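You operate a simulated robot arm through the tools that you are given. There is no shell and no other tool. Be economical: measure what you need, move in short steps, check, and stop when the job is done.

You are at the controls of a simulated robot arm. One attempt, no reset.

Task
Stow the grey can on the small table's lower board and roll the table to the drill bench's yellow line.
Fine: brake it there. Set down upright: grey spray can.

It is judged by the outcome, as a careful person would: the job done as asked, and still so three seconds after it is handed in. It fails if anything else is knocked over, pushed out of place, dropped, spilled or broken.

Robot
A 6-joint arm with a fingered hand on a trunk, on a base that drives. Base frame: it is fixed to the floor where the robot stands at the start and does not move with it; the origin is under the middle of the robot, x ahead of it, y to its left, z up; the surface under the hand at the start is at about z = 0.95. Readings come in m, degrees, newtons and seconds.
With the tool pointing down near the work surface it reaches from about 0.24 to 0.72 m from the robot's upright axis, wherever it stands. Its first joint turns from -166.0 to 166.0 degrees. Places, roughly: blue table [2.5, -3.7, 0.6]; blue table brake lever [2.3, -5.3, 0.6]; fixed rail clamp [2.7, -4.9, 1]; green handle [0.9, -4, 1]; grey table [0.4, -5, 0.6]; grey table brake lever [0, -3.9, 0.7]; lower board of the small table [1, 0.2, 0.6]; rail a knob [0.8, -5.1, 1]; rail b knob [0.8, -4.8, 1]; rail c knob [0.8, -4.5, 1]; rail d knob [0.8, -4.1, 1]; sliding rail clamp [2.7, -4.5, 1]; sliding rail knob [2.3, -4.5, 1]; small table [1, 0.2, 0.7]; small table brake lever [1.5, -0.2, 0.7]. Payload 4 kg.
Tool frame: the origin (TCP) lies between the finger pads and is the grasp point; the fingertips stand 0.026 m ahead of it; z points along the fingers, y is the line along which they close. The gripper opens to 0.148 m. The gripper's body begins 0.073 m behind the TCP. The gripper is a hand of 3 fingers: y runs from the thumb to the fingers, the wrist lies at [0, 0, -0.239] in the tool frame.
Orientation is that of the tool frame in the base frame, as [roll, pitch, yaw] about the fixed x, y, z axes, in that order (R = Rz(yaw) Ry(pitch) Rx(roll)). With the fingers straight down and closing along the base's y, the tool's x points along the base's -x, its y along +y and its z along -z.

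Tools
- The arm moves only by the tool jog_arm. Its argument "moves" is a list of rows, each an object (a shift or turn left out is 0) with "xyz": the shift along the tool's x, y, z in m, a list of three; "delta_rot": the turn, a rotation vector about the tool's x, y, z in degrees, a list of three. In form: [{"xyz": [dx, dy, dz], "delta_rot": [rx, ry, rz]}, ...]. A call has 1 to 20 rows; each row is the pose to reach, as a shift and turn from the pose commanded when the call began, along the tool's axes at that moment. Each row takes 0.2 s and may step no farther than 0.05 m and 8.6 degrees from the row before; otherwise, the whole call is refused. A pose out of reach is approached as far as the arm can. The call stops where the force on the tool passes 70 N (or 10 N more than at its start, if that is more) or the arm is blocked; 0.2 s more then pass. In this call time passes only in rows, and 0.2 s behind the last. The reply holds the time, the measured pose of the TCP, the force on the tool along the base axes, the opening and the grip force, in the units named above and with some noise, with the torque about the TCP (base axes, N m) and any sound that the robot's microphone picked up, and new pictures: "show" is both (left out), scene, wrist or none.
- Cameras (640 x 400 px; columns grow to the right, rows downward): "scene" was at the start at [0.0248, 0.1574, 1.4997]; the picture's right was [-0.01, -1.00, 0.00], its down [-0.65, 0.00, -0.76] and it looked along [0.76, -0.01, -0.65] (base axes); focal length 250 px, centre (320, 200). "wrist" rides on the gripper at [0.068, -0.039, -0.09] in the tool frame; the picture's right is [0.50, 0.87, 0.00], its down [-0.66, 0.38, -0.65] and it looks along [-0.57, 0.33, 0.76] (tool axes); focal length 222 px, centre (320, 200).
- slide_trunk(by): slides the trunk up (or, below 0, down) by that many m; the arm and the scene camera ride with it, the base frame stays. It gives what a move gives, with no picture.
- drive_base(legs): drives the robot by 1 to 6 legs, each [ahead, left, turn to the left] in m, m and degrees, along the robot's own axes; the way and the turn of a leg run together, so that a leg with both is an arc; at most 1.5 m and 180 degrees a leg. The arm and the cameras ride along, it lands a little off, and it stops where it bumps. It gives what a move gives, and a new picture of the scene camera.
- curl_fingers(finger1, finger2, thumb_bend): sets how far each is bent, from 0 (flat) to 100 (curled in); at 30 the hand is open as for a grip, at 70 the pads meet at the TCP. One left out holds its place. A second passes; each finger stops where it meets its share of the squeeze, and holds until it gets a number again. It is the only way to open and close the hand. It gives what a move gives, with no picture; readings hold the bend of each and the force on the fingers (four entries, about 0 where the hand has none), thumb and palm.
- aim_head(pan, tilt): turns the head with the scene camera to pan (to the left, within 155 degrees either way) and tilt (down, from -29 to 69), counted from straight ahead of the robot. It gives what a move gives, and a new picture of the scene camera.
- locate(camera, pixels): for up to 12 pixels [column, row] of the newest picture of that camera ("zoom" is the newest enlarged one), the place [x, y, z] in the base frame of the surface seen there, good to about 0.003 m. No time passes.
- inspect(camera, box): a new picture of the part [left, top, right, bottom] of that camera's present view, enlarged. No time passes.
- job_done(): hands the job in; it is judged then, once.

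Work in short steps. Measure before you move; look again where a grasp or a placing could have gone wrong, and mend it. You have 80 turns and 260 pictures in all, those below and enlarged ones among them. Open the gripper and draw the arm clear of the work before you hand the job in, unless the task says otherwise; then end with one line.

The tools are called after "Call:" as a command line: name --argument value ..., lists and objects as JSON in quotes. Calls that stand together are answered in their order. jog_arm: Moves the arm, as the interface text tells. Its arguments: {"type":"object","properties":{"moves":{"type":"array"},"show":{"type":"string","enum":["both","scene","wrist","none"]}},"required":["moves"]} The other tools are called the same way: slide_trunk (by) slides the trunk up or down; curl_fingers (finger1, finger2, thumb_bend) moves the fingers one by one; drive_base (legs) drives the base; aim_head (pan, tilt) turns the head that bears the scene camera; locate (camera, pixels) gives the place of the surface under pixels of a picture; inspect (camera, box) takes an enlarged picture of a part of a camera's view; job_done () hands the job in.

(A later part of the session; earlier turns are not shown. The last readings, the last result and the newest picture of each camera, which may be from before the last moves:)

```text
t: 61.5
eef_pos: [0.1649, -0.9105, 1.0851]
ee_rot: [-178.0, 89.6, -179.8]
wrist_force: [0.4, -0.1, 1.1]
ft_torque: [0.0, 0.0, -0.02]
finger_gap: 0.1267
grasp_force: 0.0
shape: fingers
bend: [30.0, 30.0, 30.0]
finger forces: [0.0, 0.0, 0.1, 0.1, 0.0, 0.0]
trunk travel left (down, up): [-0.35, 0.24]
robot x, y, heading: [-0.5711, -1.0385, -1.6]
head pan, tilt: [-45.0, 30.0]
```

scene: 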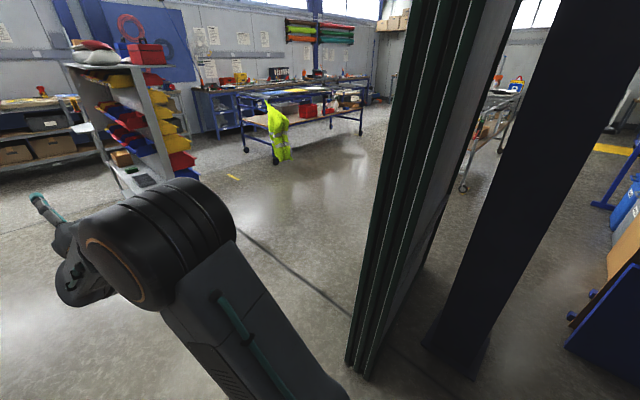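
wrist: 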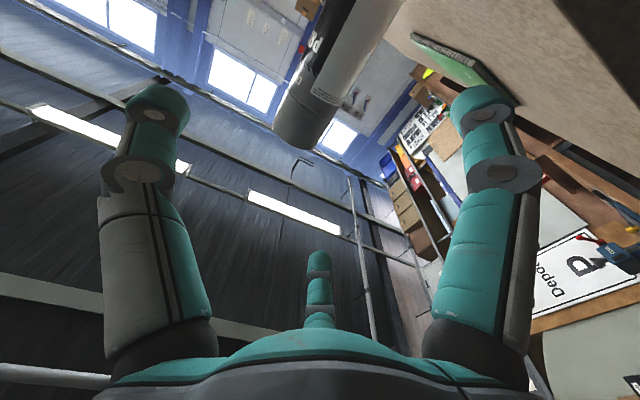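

Clear: folding door at (−0.2,−1.68), trolley corner at (1.57,−1.23). I drive ahead 0.8, turn left 90° in place and then look at the table's handle side.

Call:
drive_base --legs '[[0.8, 0, 0], [0, 0, 91.6]]'

Call:
aim_head --pan -35 --tilt 40

```text
t: 69.7
eef_pos: [0.0247, -0.3407, 1.0854]
ee_rot: [-179.0, 89.5, -87.6]
wrist_force: [-0.1, -0.7, 0.0]
ft_torque: [0.01, 0.0, 0.01]
finger_gap: 0.1266
grasp_force: 0.1
shape: fingers
bend: [30.0, 30.0, 30.0]
finger forces: [0.0, 0.0, 0.0, 0.0, 0.0, 0.0]
trunk travel left (down, up): [-0.35, 0.24]
robot x, y, heading: [0.1955, -1.0711, 91.8]
head pan, tilt: [-45.0, 30.0]
```

scene: 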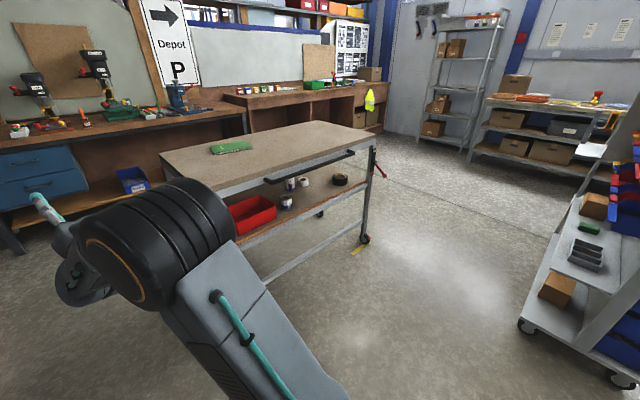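

```text
t: 70.4
eef_pos: [0.0256, -0.3426, 1.0849]
ee_rot: [-179.1, 89.5, -87.6]
wrist_force: [-0.3, 0.2, 0.0]
ft_torque: [0.04, 0.03, 0.01]
finger_gap: 0.1265
grasp_force: 0.0
shape: fingers
bend: [30.0, 30.0, 30.0]
finger forces: [0.0, 0.1, 0.1, 0.0, 0.1, 0.0]
trunk travel left (down, up): [-0.35, 0.24]
robot x, y, heading: [0.198, -1.0698, 91.8]
head pan, tilt: [-35.0, 40.0]
```

scene: 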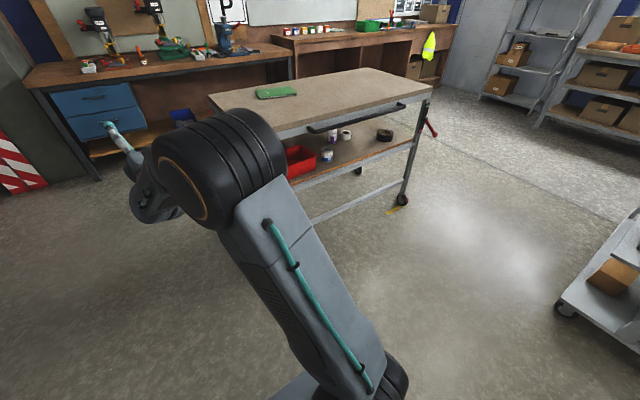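

A second yellow mark is visible near the table's far leg (395,210), presumably its current parking mark. I zoom and measure it and the red brake lever.

Call:
inspect --camera "scene" --box '[280, 60, 460, 230]'

Call:
locate --camera "scene" --pixels '[[395, 210], [388, 213], [408, 206], [402, 200], [431, 134], [427, 105], [433, 88], [309, 130], [403, 106], [405, 202], [278, 137]]'

```text
2.35 times, centred on (370, 145) of scene
```

zoom: 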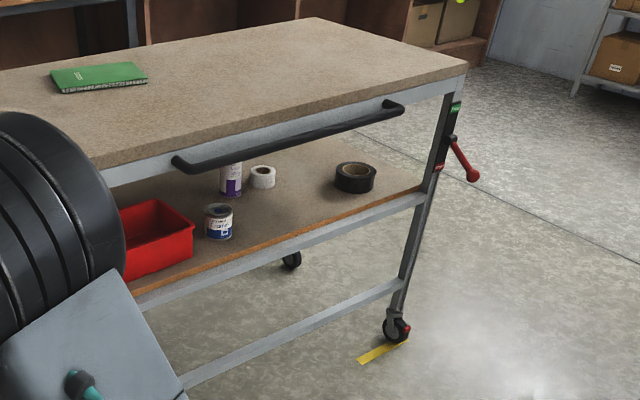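

```text
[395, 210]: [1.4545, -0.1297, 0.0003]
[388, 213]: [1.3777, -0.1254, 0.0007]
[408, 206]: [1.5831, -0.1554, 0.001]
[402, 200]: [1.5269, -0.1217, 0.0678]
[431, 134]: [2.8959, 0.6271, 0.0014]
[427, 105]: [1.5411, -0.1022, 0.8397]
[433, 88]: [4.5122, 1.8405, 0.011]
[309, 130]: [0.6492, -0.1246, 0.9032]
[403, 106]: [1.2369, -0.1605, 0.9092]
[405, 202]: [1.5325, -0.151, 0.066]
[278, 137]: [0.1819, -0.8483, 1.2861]
```

Measuring the far castor, the bench front edges and the lever.

Call:
locate --camera "zoom" --pixels '[[291, 262], [288, 250], [396, 330], [472, 174], [455, 142], [440, 165], [455, 108], [365, 358], [400, 345], [442, 95], [392, 305]]'

Call:
locate --camera "scene" --pixels '[[286, 58], [200, 68], [100, 165], [400, 45]]'

Call:
inspect --camera "scene" --box '[380, 70, 450, 220]'

```text
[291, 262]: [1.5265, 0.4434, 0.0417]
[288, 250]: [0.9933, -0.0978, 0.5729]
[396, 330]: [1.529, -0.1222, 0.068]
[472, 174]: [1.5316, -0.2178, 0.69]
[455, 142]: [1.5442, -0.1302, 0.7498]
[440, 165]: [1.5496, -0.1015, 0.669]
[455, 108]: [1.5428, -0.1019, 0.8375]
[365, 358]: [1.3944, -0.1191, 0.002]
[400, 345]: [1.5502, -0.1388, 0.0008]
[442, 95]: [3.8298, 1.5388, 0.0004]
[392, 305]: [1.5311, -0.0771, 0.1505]
```

```text
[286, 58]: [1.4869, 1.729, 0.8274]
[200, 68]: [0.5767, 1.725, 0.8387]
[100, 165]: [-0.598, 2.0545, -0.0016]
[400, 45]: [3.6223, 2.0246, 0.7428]
```

```text
2.67 times, centred on (415, 145) of scene
```

zoom: 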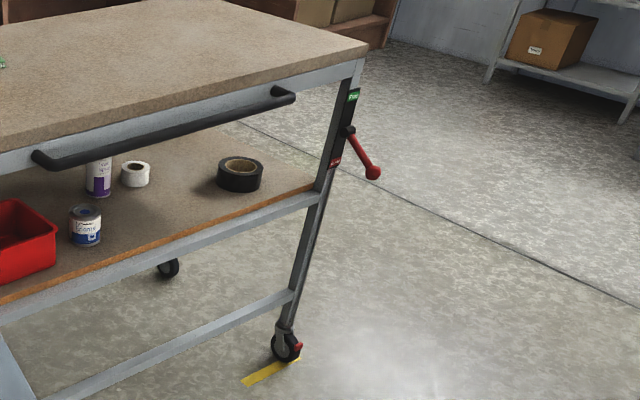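

Table's far edge is y≈0.495, line y≈1.557, bench front y≈1.727: the table needs a straight push of about 1.04 m in +y. The brake lever (pivot ≈(1.54,−0.11,0.75), knob (1.53,−0.218,0.69)) sits at the red label, so it is likely braked. I drive to it at a 45° heading.

Call:
drive_base --legs '[[0, -0.88, 0], [0, 0, -46.8]]'

Call:
aim_head --pan -2 --tilt 45

```text
t: 77.2
eef_pos: [1.4703, -0.4014, 1.0845]
ee_rot: [-178.6, 89.6, -132.0]
wrist_force: [-0.5, -0.2, -0.5]
ft_torque: [-0.03, 0.0, 0.02]
finger_gap: 0.1269
grasp_force: 0.0
shape: fingers
bend: [30.0, 30.0, 30.0]
finger forces: [0.1, 0.0, 0.0, 0.0, 0.1, 0.0]
trunk travel left (down, up): [-0.35, 0.24]
robot x, y, heading: [1.0787, -1.0442, 47.1]
head pan, tilt: [-35.0, 40.0]
```

scene: 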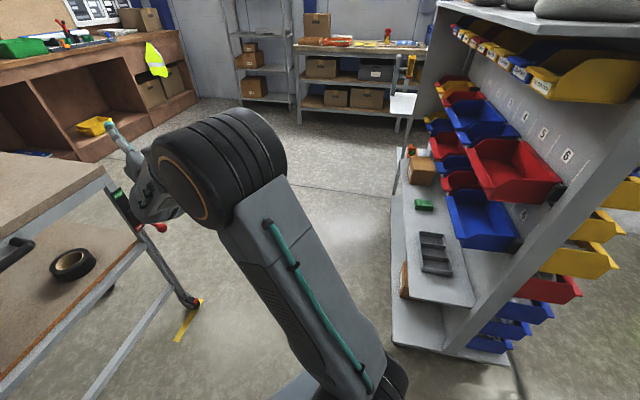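

```text
t: 78.1
eef_pos: [1.469, -0.4024, 1.0854]
ee_rot: [-178.9, 89.5, -132.3]
wrist_force: [0.1, 1.1, 0.1]
ft_torque: [0.01, 0.01, -0.06]
finger_gap: 0.1265
grasp_force: 0.0
shape: fingers
bend: [30.0, 30.0, 30.0]
finger forces: [0.0, 0.0, 0.0, 0.0, 0.1, 0.0]
trunk travel left (down, up): [-0.35, 0.24]
robot x, y, heading: [1.0784, -1.0403, 46.9]
head pan, tilt: [-2.0, 45.0]
```

scene: 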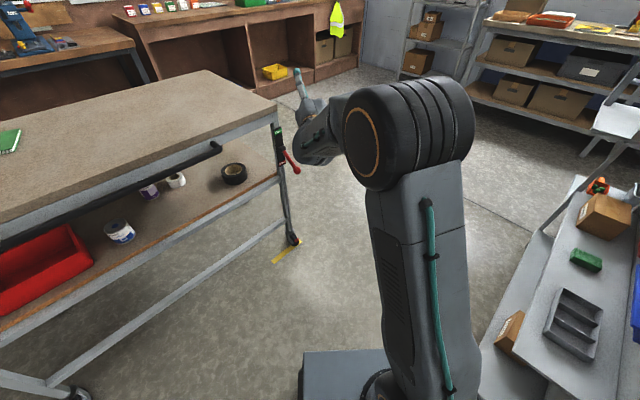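

I zoom on the lever to read its labels and get its geometry.

Call:
inspect --camera "scene" --box '[255, 115, 315, 185]'

Call:
locate --camera "scene" --pixels '[[277, 132], [282, 147], [286, 152], [289, 159], [293, 165], [297, 170], [285, 162]]'

```text
5.71 times, centred on (285, 150) of scene
```

zoom: 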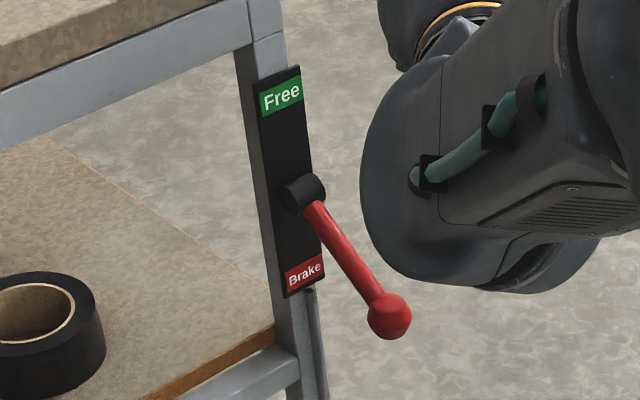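

```text
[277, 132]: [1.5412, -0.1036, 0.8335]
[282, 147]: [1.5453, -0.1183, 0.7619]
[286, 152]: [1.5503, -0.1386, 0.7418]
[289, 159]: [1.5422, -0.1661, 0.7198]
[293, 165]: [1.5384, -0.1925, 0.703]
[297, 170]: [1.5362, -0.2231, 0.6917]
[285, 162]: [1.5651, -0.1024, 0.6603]
```

It reads "Brake" now; lever must go up to "Free". I lower the trunk and test whether the level hand can be jogged a little lower to knob height (≈0.685).

Call:
slide_trunk --by -0.34

Call:
jog_arm --moves '[{"xyz": [0.03, 0, 0]}, {"xyz": [0.06, 0, 0]}]' --show "scene"

```text
t: 81.5
eef_pos: [1.4688, -0.4013, 0.7449]
ee_rot: [-178.8, 89.6, -132.2]
wrist_force: [0.7, 0.9, -0.5]
ft_torque: [0.03, 0.01, -0.01]
finger_gap: 0.1266
grasp_force: 0.1
shape: fingers
bend: [30.0, 30.0, 30.0]
finger forces: [0.0, 0.1, 0.1, 0.0, 0.0, 0.1]
trunk travel left (down, up): [-0.01, 0.58]
robot x, y, heading: [1.0803, -1.0448, 47.0]
head pan, tilt: [-2.0, 45.0]
```

```text
t: 82.1
eef_pos: [1.4584, -0.3881, 0.6971]
ee_rot: [-178.6, 88.9, -133.2]
wrist_force: [-0.7, 0.0, 0.8]
ft_torque: [0.03, 0.01, 0.02]
finger_gap: 0.1265
grasp_force: 0.0
shape: fingers
bend: [30.0, 30.0, 30.0]
finger forces: [0.1, 0.0, 0.1, 0.0, 0.0, 0.1]
out of reach, approached as far as the arm can: row 1, 2
trunk travel left (down, up): [-0.01, 0.58]
robot x, y, heading: [1.078, -1.0425, 47.0]
head pan, tilt: [-2.0, 45.0]
```

scene: 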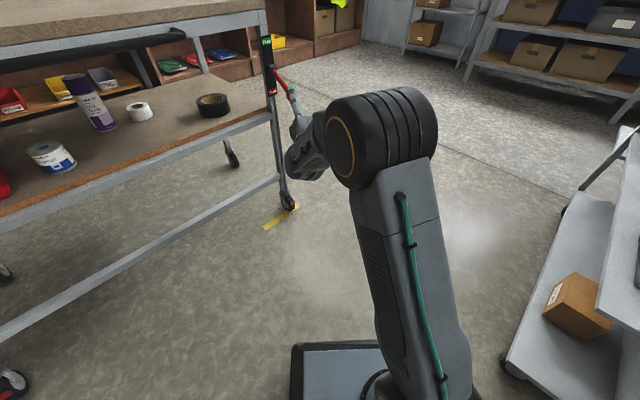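

Height reaches 0.697, nearly knob level. I lower the last trunk bit, then shift left 0.053 and go ahead in stages, checking on the way.

Call:
slide_trunk --by -0.009

Call:
drive_base --legs '[[0, 0.053, 0], [0.1, 0, 0]]'

Call:
inspect --camera "wrist" --box '[0, 0, 640, 400]'

Call:
inspect --camera "scene" --box '[240, 10, 360, 190]'

```text
t: 82.6
eef_pos: [1.4574, -0.387, 0.6877]
ee_rot: [-178.7, 88.8, -133.0]
wrist_force: [-0.8, -0.2, -0.7]
ft_torque: [0.01, 0.02, 0.01]
finger_gap: 0.1265
grasp_force: 0.2
shape: fingers
bend: [30.0, 30.0, 30.0]
finger forces: [0.1, 0.1, 0.0, 0.0, 0.0, 0.1]
trunk travel left (down, up): [-0.001, 0.589]
robot x, y, heading: [1.0808, -1.0424, 47.0]
head pan, tilt: [-2.0, 45.0]
```

```text
t: 84.3
eef_pos: [1.4867, -0.278, 0.6875]
ee_rot: [-178.7, 89.0, -133.2]
wrist_force: [0.4, -0.5, -0.6]
ft_torque: [-0.04, -0.03, -0.04]
finger_gap: 0.1267
grasp_force: 0.0
shape: fingers
bend: [30.0, 30.0, 30.0]
finger forces: [0.0, 0.0, 0.0, 0.1, 0.0, 0.0]
trunk travel left (down, up): [-0.001, 0.589]
robot x, y, heading: [1.1066, -0.9339, 46.9]
head pan, tilt: [-2.0, 45.0]
```

scene: 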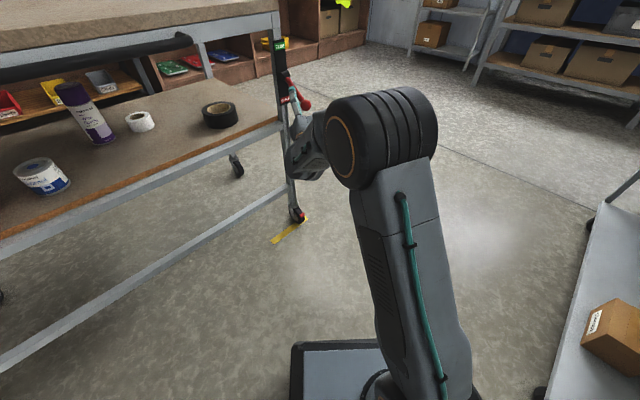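

```text
1.00 times, centred on (320, 200) of wrist (not enlarged: the box is as wide or as high as the picture)
```

zoom: 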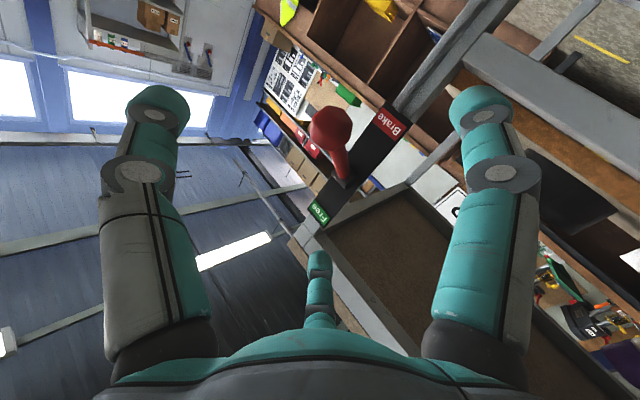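

```text
2.22 times, centred on (300, 100) of scene
```

zoom: 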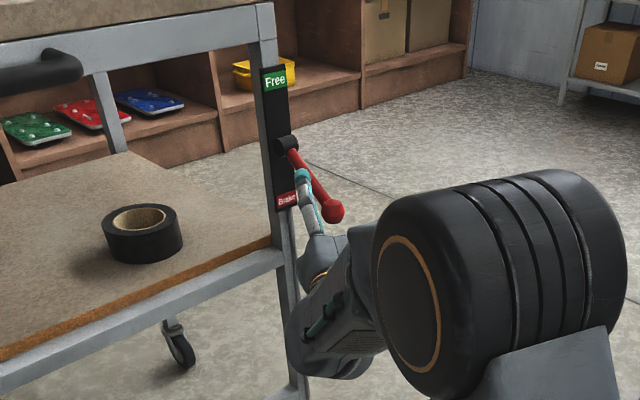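

The knob is centred ahead at about (330,125) in the wrist view. I drive the last 0.07 m and close on it.

Call:
drive_base --legs '[[0.07, 0, 0]]'

Call:
curl_fingers --finger1 70 --finger2 70 --thumb_bend 70

Call:
inspect --camera "wrist" --box '[0, 0, 640, 400]'

```text
t: 85.3
eef_pos: [1.5361, -0.2274, 0.6868]
ee_rot: [-178.7, 88.9, -133.2]
wrist_force: [-0.5, -0.7, -0.2]
ft_torque: [-0.01, 0.03, 0.0]
finger_gap: 0.1263
grasp_force: 0.0
shape: fingers
bend: [30.0, 30.0, 30.0]
finger forces: [0.0, 0.0, 0.0, 0.1, 0.1, 0.1]
trunk travel left (down, up): [-0.001, 0.589]
robot x, y, heading: [1.1552, -0.8801, 46.9]
head pan, tilt: [-2.0, 45.0]
```

scene: 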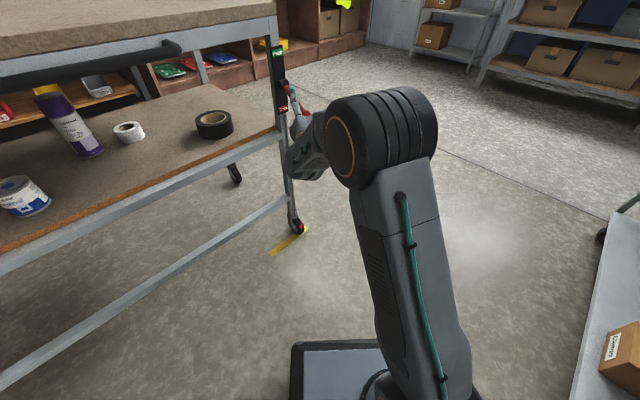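

```text
t: 86.3
eef_pos: [1.5349, -0.2273, 0.6872]
ee_rot: [-176.9, 88.8, -131.5]
wrist_force: [-1.1, 2.0, -5.2]
ft_torque: [-0.1, 0.07, 0.1]
finger_gap: 0.0283
grasp_force: 11.7
shape: fingers
bend: [57.0, 62.0, 66.0]
finger forces: [11.5, 6.1, 0.0, 0.0, 6.8, 0.0]
trunk travel left (down, up): [-0.001, 0.589]
robot x, y, heading: [1.1558, -0.8816, 46.8]
head pan, tilt: [-2.0, 45.0]
```

```text
1.00 times, centred on (320, 200) of wrist (not enlarged: the box is as wide or as high as the picture)
```

zoom: 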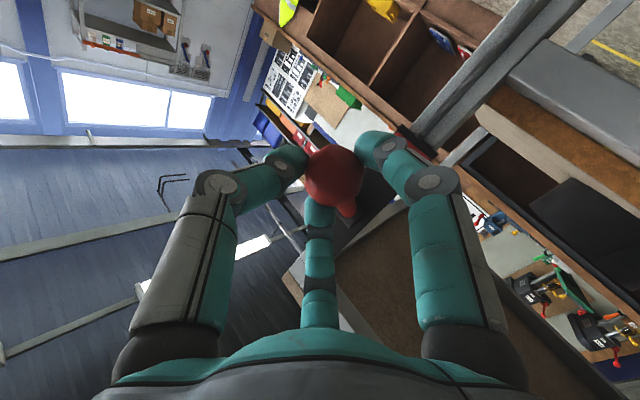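

The ball is held by all three digits. I move it up along its arc (radius ≈0.13 m about the pivot) to "Free".

Call:
jog_arm --moves '[{"xyz": [-0.022, -0.0075, -0.008]}, {"xyz": [-0.046, -0.012, -0.013]}, {"xyz": [-0.07, -0.0135, -0.0145]}, {"xyz": [-0.094, -0.012, -0.013]}, {"xyz": [-0.118, -0.0075, -0.008]}, {"xyz": [-0.14, 0, 0]}, {"xyz": [-0.148, 0.004, 0.004]}]'

Call:
inspect --camera "scene" --box '[240, 10, 360, 190]'

```text
t: 87.9
eef_pos: [1.5391, -0.2195, 0.8332]
ee_rot: [-175.1, 88.7, -129.6]
wrist_force: [3.4, -1.1, -13.5]
ft_torque: [-0.33, 0.13, -0.05]
finger_gap: 0.0254
grasp_force: 9.5
shape: fingers
bend: [56.0, 67.0, 67.0]
finger forces: [14.8, 2.2, 0.1, 0.0, 3.1, 0.0]
trunk travel left (down, up): [-0.001, 0.589]
robot x, y, heading: [1.1582, -0.8845, 46.7]
head pan, tilt: [-2.0, 45.0]
```

scene: 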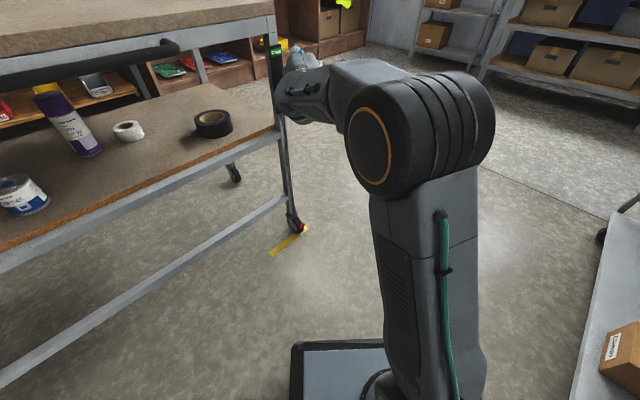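
wrist: 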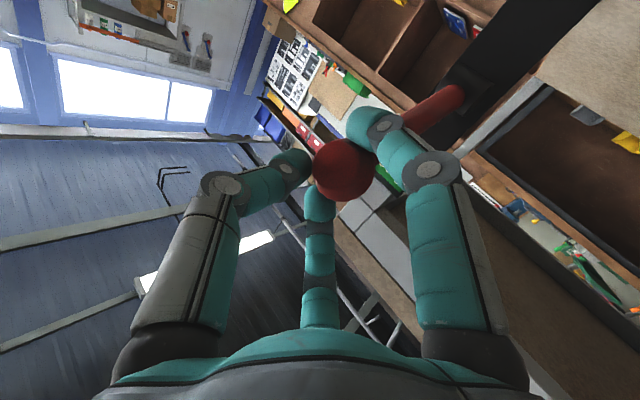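

```text
2.22 times, centred on (300, 100) of scene
```

zoom: 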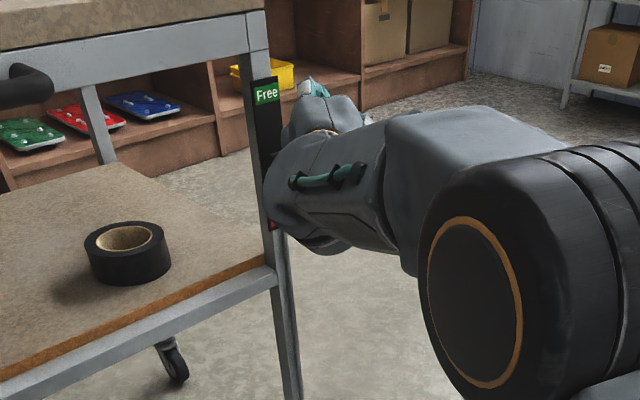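

The lever followed up with a 13 N load, near the stop. I nudge slightly more upward to seat it.

Call:
jog_arm --moves '[{"xyz": [-0.01, 0.006, 0.007]}, {"xyz": [-0.02, 0.012, 0.013]}]' --show "wrist"

```text
t: 88.5
eef_pos: [1.5404, -0.1988, 0.8506]
ee_rot: [-173.7, 88.5, -128.2]
wrist_force: [4.8, 1.5, -26.9]
ft_torque: [-0.31, -0.13, -0.07]
finger_gap: 0.0399
grasp_force: 13.5
shape: fingers
bend: [49.0, 70.0, 70.0]
finger forces: [27.7, 0.1, 0.0, 0.0, 0.1, 0.1]
trunk travel left (down, up): [-0.001, 0.589]
robot x, y, heading: [1.1536, -0.8812, 46.9]
head pan, tilt: [-2.0, 45.0]
```

wrist: 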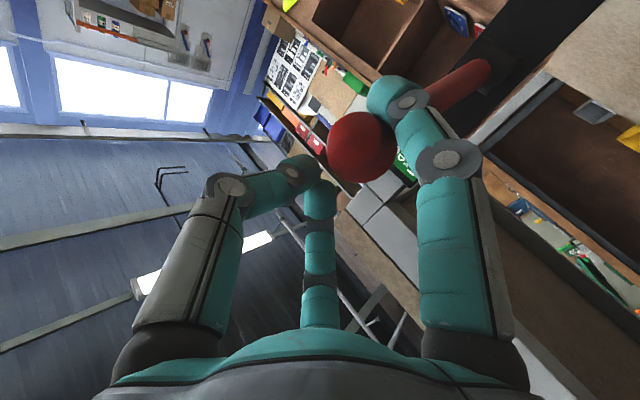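

The ball has slipped while the lower finger pushes with 27 N: it appears at its stop. I open and back off to look.

Call:
curl_fingers --finger1 30 --finger2 30 --thumb_bend 30

Call:
drive_base --legs '[[-0.18, 0, 0]]'

Call:
inspect --camera "scene" --box '[240, 10, 360, 190]'

Call:
inspect --camera "wrist" --box '[200, 0, 600, 250]'

```text
t: 89.5
eef_pos: [1.5394, -0.2019, 0.8558]
ee_rot: [-179.1, 88.9, -133.6]
wrist_force: [-0.7, -0.4, 0.9]
ft_torque: [0.02, 0.02, -0.01]
finger_gap: 0.1266
grasp_force: 0.0
shape: fingers
bend: [30.0, 30.0, 30.0]
finger forces: [0.1, 0.1, 0.0, 0.0, 0.0, 0.1]
trunk travel left (down, up): [-0.001, 0.589]
robot x, y, heading: [1.1597, -0.8803, 47.0]
head pan, tilt: [-2.0, 45.0]
```

```text
t: 91.0
eef_pos: [1.4203, -0.3337, 0.8551]
ee_rot: [-178.6, 88.9, -133.4]
wrist_force: [-0.1, -0.1, 0.2]
ft_torque: [0.04, -0.01, 0.03]
finger_gap: 0.1262
grasp_force: 0.0
shape: fingers
bend: [30.0, 30.0, 30.0]
finger forces: [0.0, 0.1, 0.0, 0.0, 0.1, 0.0]
trunk travel left (down, up): [-0.001, 0.589]
robot x, y, heading: [1.0347, -1.0084, 46.6]
head pan, tilt: [-2.0, 45.0]
```

scene: 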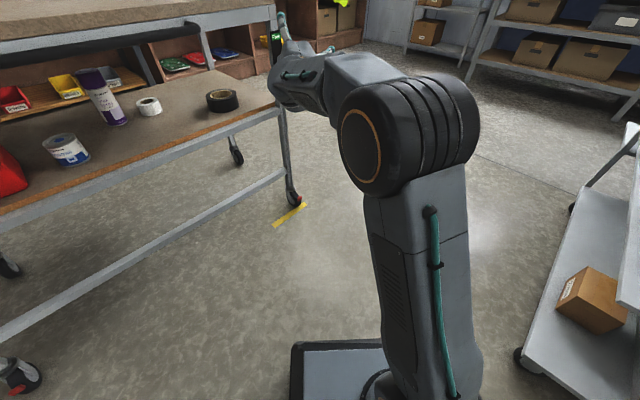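

```text
2.22 times, centred on (300, 100) of scene
```

zoom: 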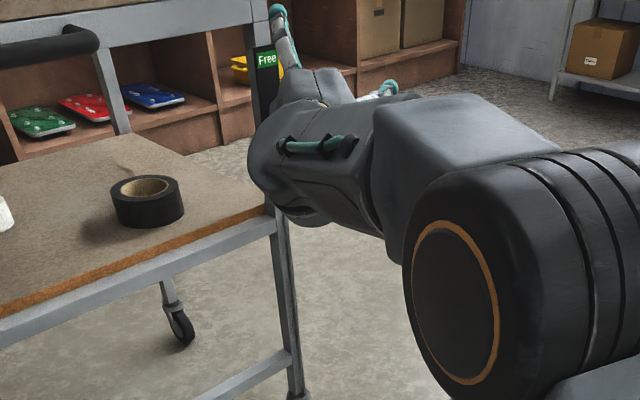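

```text
1.60 times, centred on (400, 125) of wrist
```

zoom: 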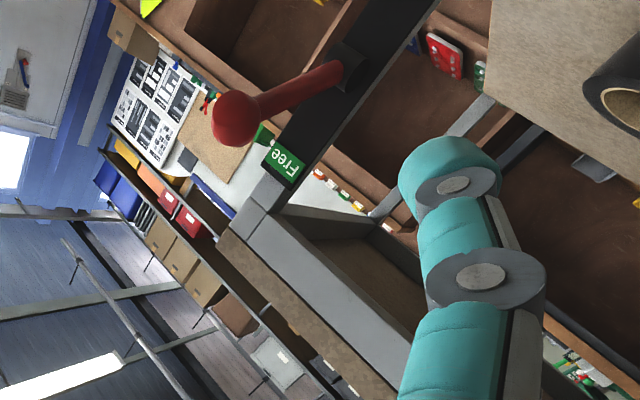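

The lever now points up to "Free". I measure the knob for a later braking move.

Call:
locate --camera "zoom" --pixels '[[235, 118], [255, 108], [340, 70]]'

```text
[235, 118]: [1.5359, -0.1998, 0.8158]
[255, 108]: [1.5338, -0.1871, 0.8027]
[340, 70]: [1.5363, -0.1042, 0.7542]
```

Knob is now at about (1.536,−0.205,0.82). I back away, turn to face +y, raise the trunk, and put the hand pointing down again for gripping the handle from above.

Call:
drive_base --legs '[[-0.15, 0, 0], [0, 0, 43.4]]'

Call:
slide_trunk --by 0.45

Call:
jog_arm --moves '[{"xyz": [0.0096, 0, -0.0217], "delta_rot": [0, 7.5, 0]}, {"xyz": [0.0192, 0, -0.0433], "delta_rot": [0, 15, 0]}, {"xyz": [0.0288, 0, -0.065], "delta_rot": [0, 22.5, 0]}, {"xyz": [0.0383, 0, -0.0867], "delta_rot": [0, 30, 0]}, {"xyz": [0.0479, 0, -0.1083], "delta_rot": [0, 37.5, 0]}, {"xyz": [0.0575, 0, -0.13], "delta_rot": [0, 45, 0]}, {"xyz": [0.0671, 0, -0.1517], "delta_rot": [0, 52.5, 0]}, {"xyz": [0.0767, 0, -0.1733], "delta_rot": [0, 60, 0]}, {"xyz": [0.0863, 0, -0.195], "delta_rot": [0, 67.5, 0]}, {"xyz": [0.0958, 0, -0.2167], "delta_rot": [0, 75, 0]}, {"xyz": [0.1054, 0, -0.2383], "delta_rot": [0, 82.5, 0]}, {"xyz": [0.115, 0, -0.26], "delta_rot": [0, 90, 0]}]'

```text
t: 94.5
eef_pos: [0.7299, -0.3672, 0.8553]
ee_rot: [-178.8, 88.9, -89.0]
wrist_force: [-1.1, -0.1, 0.1]
ft_torque: [0.0, 0.03, 0.01]
finger_gap: 0.1264
grasp_force: 0.0
shape: fingers
bend: [30.0, 30.0, 30.0]
finger forces: [0.0, 0.0, 0.0, 0.0, 0.0, 0.1]
trunk travel left (down, up): [-0.001, 0.589]
robot x, y, heading: [0.9316, -1.1174, 91.4]
head pan, tilt: [-2.0, 45.0]
```

scene: 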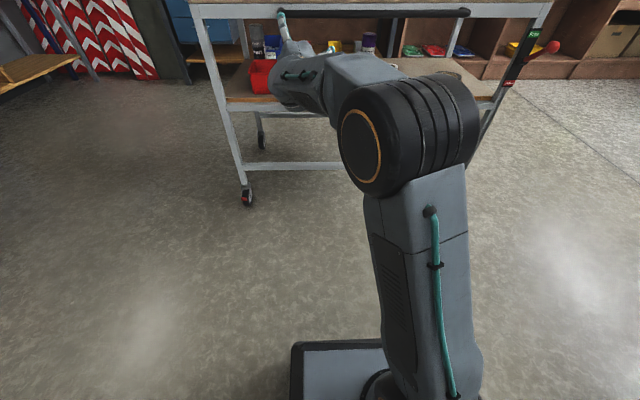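

```text
refused: 0.45 is not a number from -0.4 to 0.4
```

```text
t: 97.1
eef_pos: [0.7287, -0.6289, 0.7468]
ee_rot: [-180.0, -1.2, -90.3]
wrist_force: [0.0, -0.3, 0.6]
ft_torque: [0.01, 0.02, 0.0]
finger_gap: 0.1266
grasp_force: 0.1
shape: fingers
bend: [30.0, 30.0, 30.0]
finger forces: [0.0, 0.0, 0.0, 0.0, 0.0, 0.0]
trunk travel left (down, up): [-0.001, 0.589]
robot x, y, heading: [0.9295, -1.1202, 91.2]
head pan, tilt: [-2.0, 45.0]
```

scene: 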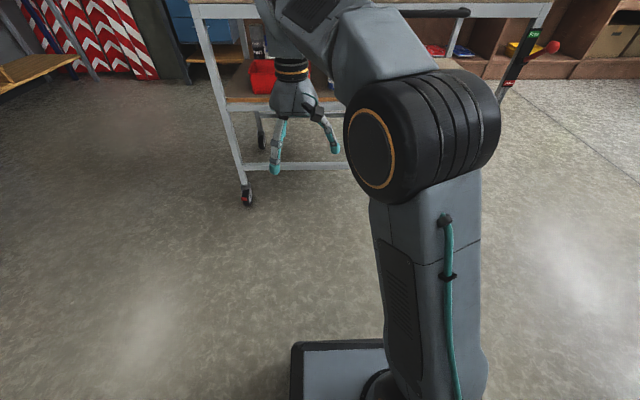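
wrist: 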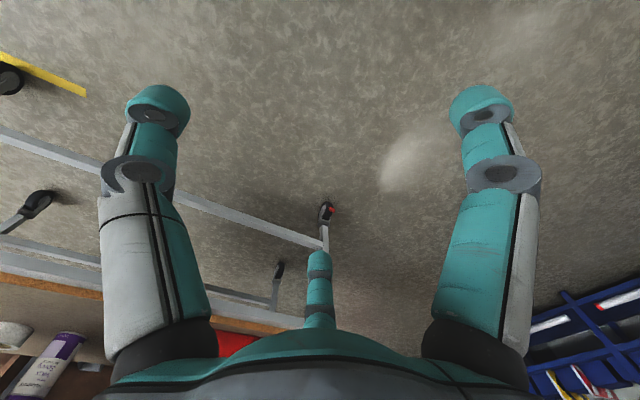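

Hand points down. I raise the trunk 0.37 m and turn the hand −90° about its axis so it closes along y, with the two fingers on the near side.

Call:
slide_trunk --by 0.37

Call:
jog_arm --moves '[{"delta_rot": [0, 0, -8.3]}, {"delta_rot": [0, 0, -16.6]}, {"delta_rot": [0, 0, -24.9]}, {"delta_rot": [0, 0, -33.2]}, {"delta_rot": [0, 0, -41.5]}, {"delta_rot": [0, 0, -49.8]}, {"delta_rot": [0, 0, -58.1]}, {"delta_rot": [0, 0, -66.4]}, {"delta_rot": [0, 0, -74.7]}, {"delta_rot": [0, 0, -83]}, {"delta_rot": [0, 0, -90.3]}]'

```text
t: 100.6
eef_pos: [0.7294, -0.6303, 1.1141]
ee_rot: [-180.0, -1.0, -90.2]
wrist_force: [-1.0, 1.1, 0.3]
ft_torque: [-0.01, -0.02, 0.0]
finger_gap: 0.1267
grasp_force: 0.1
shape: fingers
bend: [30.0, 30.0, 30.0]
finger forces: [0.0, 0.0, 0.0, 0.0, 0.0, 0.0]
trunk travel left (down, up): [-0.371, 0.219]
robot x, y, heading: [0.9308, -1.1186, 91.0]
head pan, tilt: [-2.0, 45.0]
```

```text
t: 103.0
eef_pos: [0.6798, -0.6887, 1.0544]
ee_rot: [-179.0, -0.3, -1.8]
wrist_force: [0.9, -0.2, 0.6]
ft_torque: [0.0, -0.03, 0.02]
finger_gap: 0.1266
grasp_force: 0.0
shape: fingers
bend: [30.0, 30.0, 30.0]
finger forces: [0.1, 0.0, 0.0, 0.0, 0.1, 0.0]
out of reach, approached as far as the arm can: row 9, 10, 11
trunk travel left (down, up): [-0.371, 0.219]
robot x, y, heading: [0.929, -1.1219, 91.2]
head pan, tilt: [-2.0, 45.0]
```

scene: 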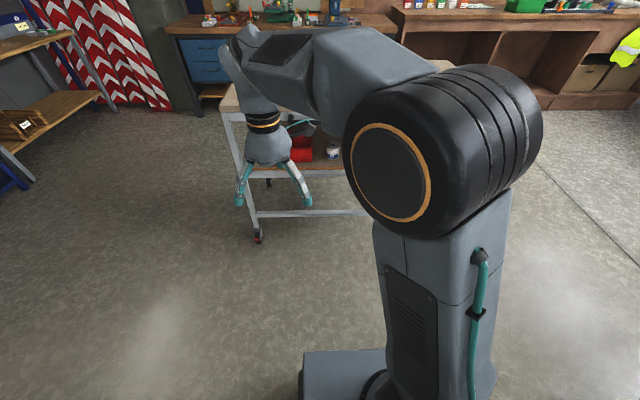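
wrist: 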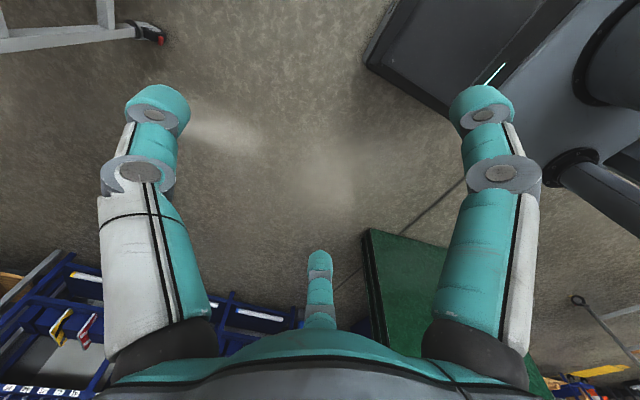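

Nearly there (yaw −1.8°), at an arm limit. I move a bit forward and finish the turn to get away from that limit.

Call:
jog_arm --moves '[{"xyz": [0.02, -0.03, -0.02]}, {"xyz": [0.04, -0.06, -0.04], "delta_rot": [0, 0, -2]}]' --show "none"

Call:
aim_head --pan 5 --tilt 38

```text
t: 103.6
eef_pos: [0.6727, -0.6851, 1.0331]
ee_rot: [-179.5, -0.4, 0.0]
wrist_force: [-0.5, -0.2, 0.0]
ft_torque: [0.03, 0.0, -0.01]
finger_gap: 0.1268
grasp_force: 0.0
shape: fingers
bend: [30.0, 30.0, 30.0]
finger forces: [0.0, 0.0, 0.1, 0.0, 0.0, 0.0]
out of reach, approached as far as the arm can: row 1, 2
trunk travel left (down, up): [-0.371, 0.219]
robot x, y, heading: [0.9348, -1.1191, 91.3]
head pan, tilt: [-2.0, 45.0]
```

```text
t: 104.3
eef_pos: [0.6731, -0.6832, 1.0333]
ee_rot: [-179.6, -0.4, 0.0]
wrist_force: [0.1, 0.1, -0.6]
ft_torque: [0.0, 0.01, -0.02]
finger_gap: 0.1271
grasp_force: 0.2
shape: fingers
bend: [30.0, 30.0, 30.0]
finger forces: [0.0, 0.0, 0.1, 0.1, 0.1, 0.0]
trunk travel left (down, up): [-0.371, 0.219]
robot x, y, heading: [0.9305, -1.1201, 91.0]
head pan, tilt: [5.0, 38.0]
```

scene: 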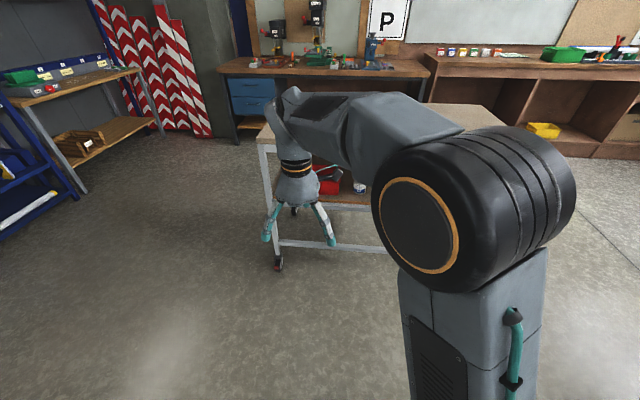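

Orientation is now right. I drive ahead 0.45, then right 0.286, keeping clear of the trolley.

Call:
drive_base --legs '[[0.45, 0, 0], [0, -0.286, 0]]'

Call:
aim_head --pan 20 --tilt 50

Call:
inspect --camera "wrist" --box '[0, 0, 640, 400]'

```text
t: 108.7
eef_pos: [0.9429, -0.2191, 1.0343]
ee_rot: [-179.7, -0.4, 0.6]
wrist_force: [-0.7, -0.3, -0.3]
ft_torque: [0.03, 0.01, -0.01]
finger_gap: 0.1266
grasp_force: 0.0
shape: fingers
bend: [30.0, 30.0, 30.0]
finger forces: [0.0, 0.1, 0.1, 0.0, 0.0, 0.0]
trunk travel left (down, up): [-0.371, 0.219]
robot x, y, heading: [1.2022, -0.6526, 91.9]
head pan, tilt: [5.0, 38.0]
```

scene: 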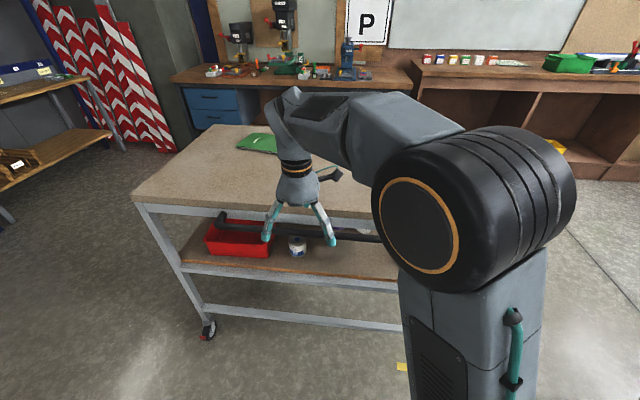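

```text
t: 109.4
eef_pos: [0.9426, -0.2199, 1.0343]
ee_rot: [-179.5, -0.4, 0.6]
wrist_force: [-0.1, -0.2, 1.0]
ft_torque: [0.0, 0.0, 0.04]
finger_gap: 0.1267
grasp_force: 0.1
shape: fingers
bend: [30.0, 30.0, 30.0]
finger forces: [0.0, 0.0, 0.1, 0.1, 0.0, 0.0]
trunk travel left (down, up): [-0.371, 0.219]
robot x, y, heading: [1.2039, -0.6538, 91.5]
head pan, tilt: [20.0, 50.0]
```

scene: 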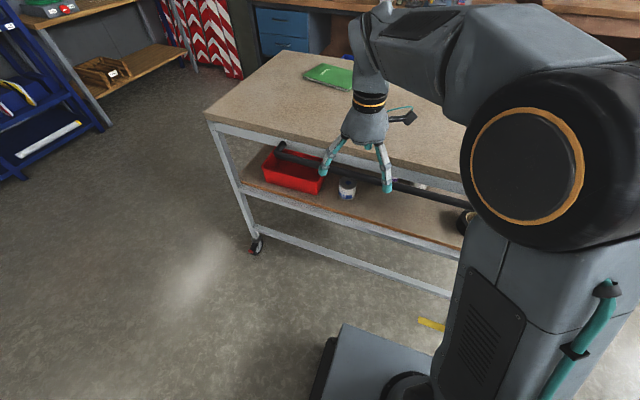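

```text
1.00 times, centred on (320, 200) of wrist (not enlarged: the box is as wide or as high as the picture)
```

zoom: 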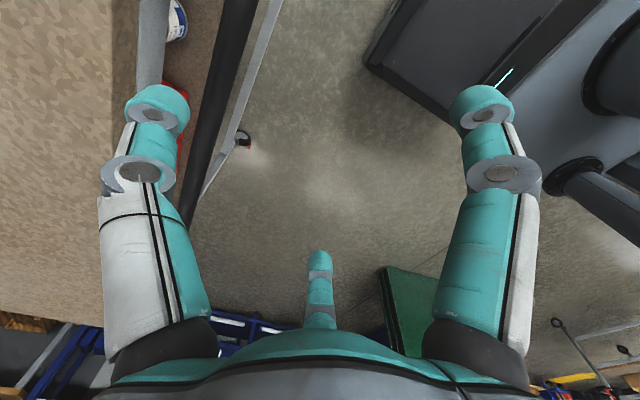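

I measure the handle bar exactly and pre-bend the digits so the thumb fits between bar and table edge.

Call:
locate --camera "scene" --pixels '[[312, 157], [403, 186], [420, 191], [440, 197], [395, 160], [430, 174]]'

Call:
curl_fingers --finger1 40 --finger2 40 --thumb_bend 52

Call:
inspect --camera "scene" --box '[300, 90, 480, 220]'

```text
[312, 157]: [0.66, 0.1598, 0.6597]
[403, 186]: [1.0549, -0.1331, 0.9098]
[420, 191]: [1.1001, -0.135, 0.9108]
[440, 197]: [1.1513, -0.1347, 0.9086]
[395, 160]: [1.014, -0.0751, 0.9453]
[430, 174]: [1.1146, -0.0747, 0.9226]
```

```text
t: 110.4
eef_pos: [0.9416, -0.2199, 1.0342]
ee_rot: [-179.7, -0.4, 0.6]
wrist_force: [-0.6, 0.5, -0.3]
ft_torque: [0.03, -0.01, 0.03]
finger_gap: 0.0768
grasp_force: 0.1
shape: fingers
bend: [40.0, 40.0, 52.0]
finger forces: [0.1, 0.0, 0.1, 0.1, 0.1, 0.1]
trunk travel left (down, up): [-0.371, 0.219]
robot x, y, heading: [1.2035, -0.6533, 91.7]
head pan, tilt: [20.0, 50.0]
```

```text
3.08 times, centred on (390, 155) of scene
```

zoom: 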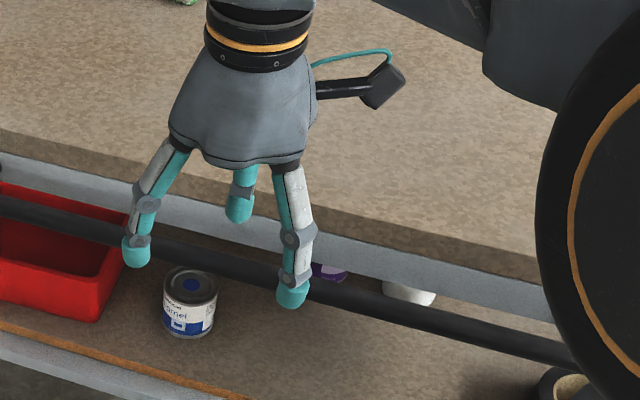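

Bar centre about y −0.146, z 0.898. I drive ahead 0.07 and lower in two stages.

Call:
drive_base --legs '[[0.07, 0, 0]]'

Call:
slide_trunk --by -0.07

Call:
inspect --camera "wrist" --box '[0, 0, 640, 400]'

Call:
inspect --camera "scene" --box '[280, 80, 460, 210]'

```text
t: 111.4
eef_pos: [0.9383, -0.1511, 1.0331]
ee_rot: [-179.5, -0.4, 0.6]
wrist_force: [-0.3, -0.1, 0.1]
ft_torque: [-0.01, 0.01, 0.01]
finger_gap: 0.0765
grasp_force: 0.0
shape: fingers
bend: [40.0, 40.0, 52.0]
finger forces: [0.1, 0.0, 0.0, 0.0, 0.1, 0.0]
trunk travel left (down, up): [-0.371, 0.219]
robot x, y, heading: [1.2037, -0.5855, 91.6]
head pan, tilt: [20.0, 50.0]
```

scene: 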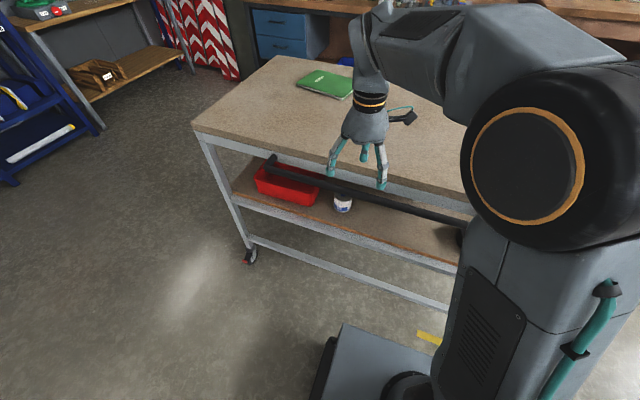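

```text
t: 112.5
eef_pos: [0.9406, -0.1512, 0.964]
ee_rot: [-179.6, -0.5, 0.6]
wrist_force: [0.1, 0.5, -0.4]
ft_torque: [-0.01, 0.01, 0.03]
finger_gap: 0.0766
grasp_force: 0.0
shape: fingers
bend: [40.0, 40.0, 52.0]
finger forces: [0.1, 0.1, 0.1, 0.0, 0.0, 0.1]
trunk travel left (down, up): [-0.301, 0.289]
robot x, y, heading: [1.2011, -0.5827, 91.6]
head pan, tilt: [20.0, 50.0]
```

```text
1.00 times, centred on (320, 200) of wrist (not enlarged: the box is as wide or as high as the picture)
```

zoom: 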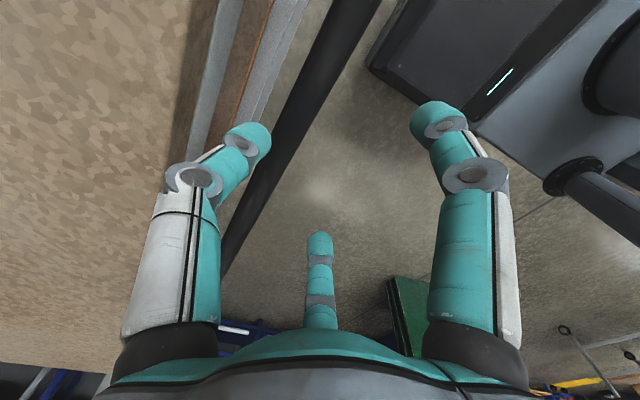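

```text
3.08 times, centred on (370, 145) of scene
```

zoom: 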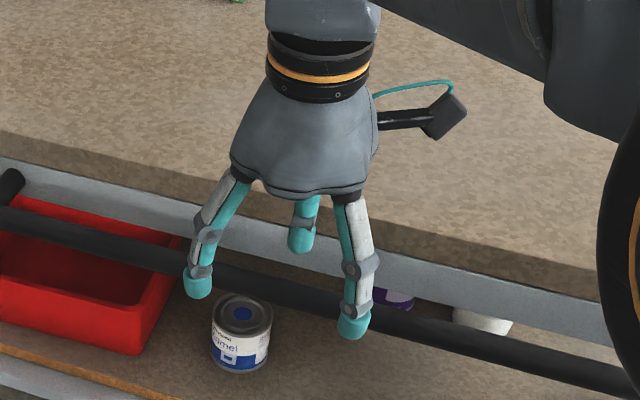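

The bar runs between thumb and fingers. I lower the rest and close.

Call:
slide_trunk --by -0.058

Call:
curl_fingers --finger1 70 --finger2 70 --thumb_bend 70

Call:
inspect --camera "wrist" --box '[0, 0, 640, 400]'

```text
t: 113.5
eef_pos: [0.9397, -0.1511, 0.9061]
ee_rot: [-179.6, -0.3, 0.6]
wrist_force: [0.2, 0.1, -0.7]
ft_torque: [0.0, -0.01, 0.02]
finger_gap: 0.0765
grasp_force: 0.0
shape: fingers
bend: [40.0, 40.0, 52.0]
finger forces: [0.1, 0.0, 0.1, 0.0, 0.0, 0.1]
trunk travel left (down, up): [-0.243, 0.347]
robot x, y, heading: [1.2022, -0.5852, 91.8]
head pan, tilt: [20.0, 50.0]
```

```text
t: 114.5
eef_pos: [0.9384, -0.1522, 0.9054]
ee_rot: [-179.7, -0.4, 0.6]
wrist_force: [0.3, -5.0, -9.1]
ft_torque: [-0.08, -0.02, 0.01]
finger_gap: 0.0096
grasp_force: 6.9
shape: fingers
bend: [68.0, 68.0, 67.0]
finger forces: [4.5, 4.4, 0.0, 0.0, 5.1, 0.0]
trunk travel left (down, up): [-0.243, 0.347]
robot x, y, heading: [1.1994, -0.5849, 91.9]
head pan, tilt: [20.0, 50.0]
```

```text
1.00 times, centred on (320, 200) of wrist (not enlarged: the box is as wide or as high as the picture)
```

zoom: 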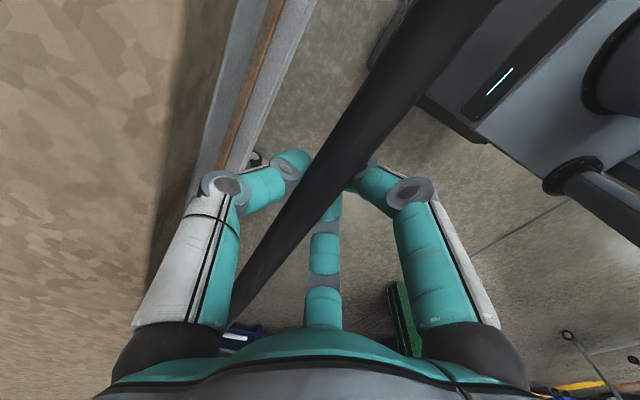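

The digits cage the bar. I try a short 0.1 m push and check that the table follows.

Call:
drive_base --legs '[[0.1, -0.003, 0]]'

Call:
locate --camera "scene" --pixels '[[195, 130], [272, 65], [260, 170]]'

```text
t: 115.7
eef_pos: [0.9387, -0.0484, 0.9046]
ee_rot: [179.9, -0.3, 0.5]
wrist_force: [2.7, 8.3, 1.7]
ft_torque: [0.06, -0.02, -0.05]
finger_gap: 0.0103
grasp_force: 3.5
shape: fingers
bend: [70.0, 70.0, 66.0]
finger forces: [0.1, 0.0, 0.0, 0.1, 7.0, 0.0]
trunk travel left (down, up): [-0.243, 0.347]
robot x, y, heading: [1.1991, -0.4804, 91.7]
head pan, tilt: [20.0, 50.0]
```

scene: 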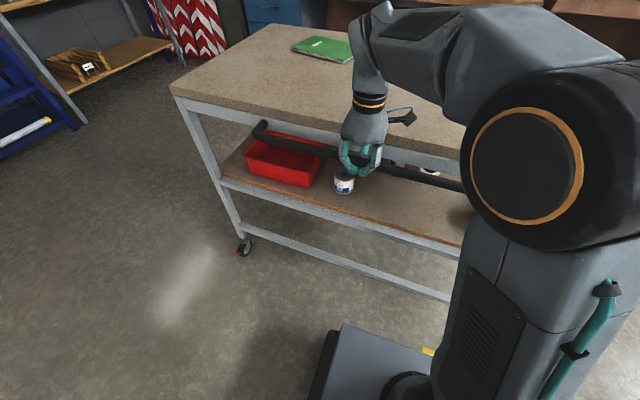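

```text
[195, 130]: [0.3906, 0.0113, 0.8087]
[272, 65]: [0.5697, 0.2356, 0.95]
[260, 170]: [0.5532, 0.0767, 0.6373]
```

The table follows. I measure its near edge for position and yaw.

Call:
locate --camera "scene" --pixels '[[178, 93], [172, 88], [230, 109], [300, 126], [430, 157], [444, 160]]'

```text
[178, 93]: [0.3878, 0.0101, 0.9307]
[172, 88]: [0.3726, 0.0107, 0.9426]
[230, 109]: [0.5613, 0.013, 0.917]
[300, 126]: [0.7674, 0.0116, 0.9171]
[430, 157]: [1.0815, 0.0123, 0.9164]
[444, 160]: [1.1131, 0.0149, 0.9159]
```

Near face at y≈0.012, yaw ≈0. Target for it is ≈0.965; I push 0.4 m more and re-check.

Call:
drive_base --legs '[[0.2, -0.006, 0], [0.2, -0.006, 0]]'

```text
t: 116.4
eef_pos: [0.9381, -0.0439, 0.9036]
ee_rot: [179.2, -0.5, 0.3]
wrist_force: [-1.1, 6.8, -1.5]
ft_torque: [-0.01, 0.02, 0.04]
finger_gap: 0.0085
grasp_force: 4.7
shape: fingers
bend: [69.0, 70.0, 66.0]
finger forces: [0.8, 0.8, 0.0, 0.0, 7.6, 0.0]
trunk travel left (down, up): [-0.243, 0.347]
robot x, y, heading: [1.2005, -0.4691, 91.7]
head pan, tilt: [20.0, 50.0]
stopped in leg 1: the force on the tool passed its limit at 86 N (the readings are from after the stop); the commanded pose is now the measured one
```

scene: 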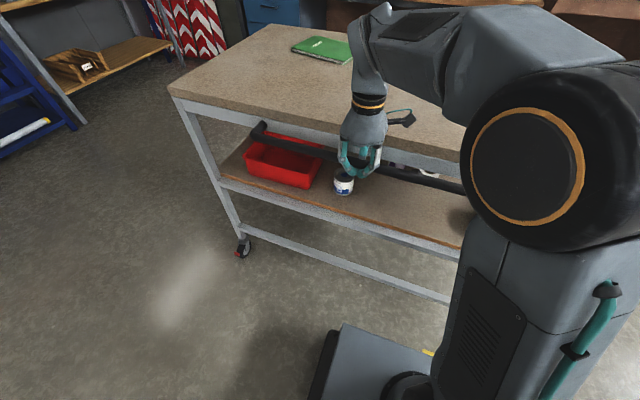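

The 0.2 m legs accelerate too hard (86 N). I use short legs like the first one that worked.

Call:
drive_base --legs '[[0.08, -0.0024, 0], [0.08, -0.0024, 0], [0.08, -0.0024, 0]]'

```text
t: 117.3
eef_pos: [0.9363, -0.0161, 0.9005]
ee_rot: [178.3, -0.4, 0.1]
wrist_force: [-0.4, 0.6, -6.9]
ft_torque: [-0.12, 0.0, -0.02]
finger_gap: 0.0065
grasp_force: 4.4
shape: fingers
bend: [69.0, 70.0, 66.0]
finger forces: [1.3, 1.4, 0.0, 0.0, 5.8, 0.1]
trunk travel left (down, up): [-0.243, 0.347]
robot x, y, heading: [1.202, -0.4358, 92.1]
head pan, tilt: [20.0, 50.0]
stopped in leg 1: the force on the tool passed its limit at 72 N (the readings are from after the stop); the commanded pose is now the measured one
```

scene: 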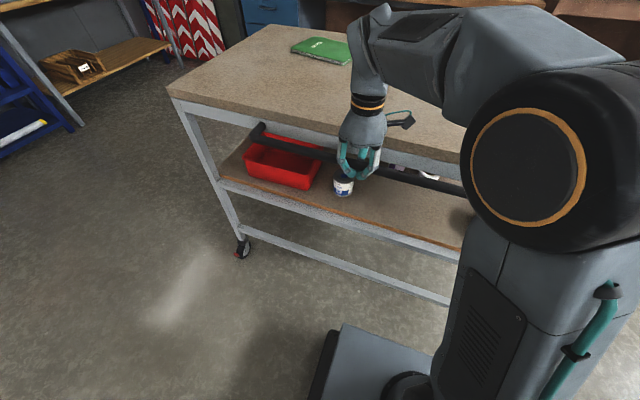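

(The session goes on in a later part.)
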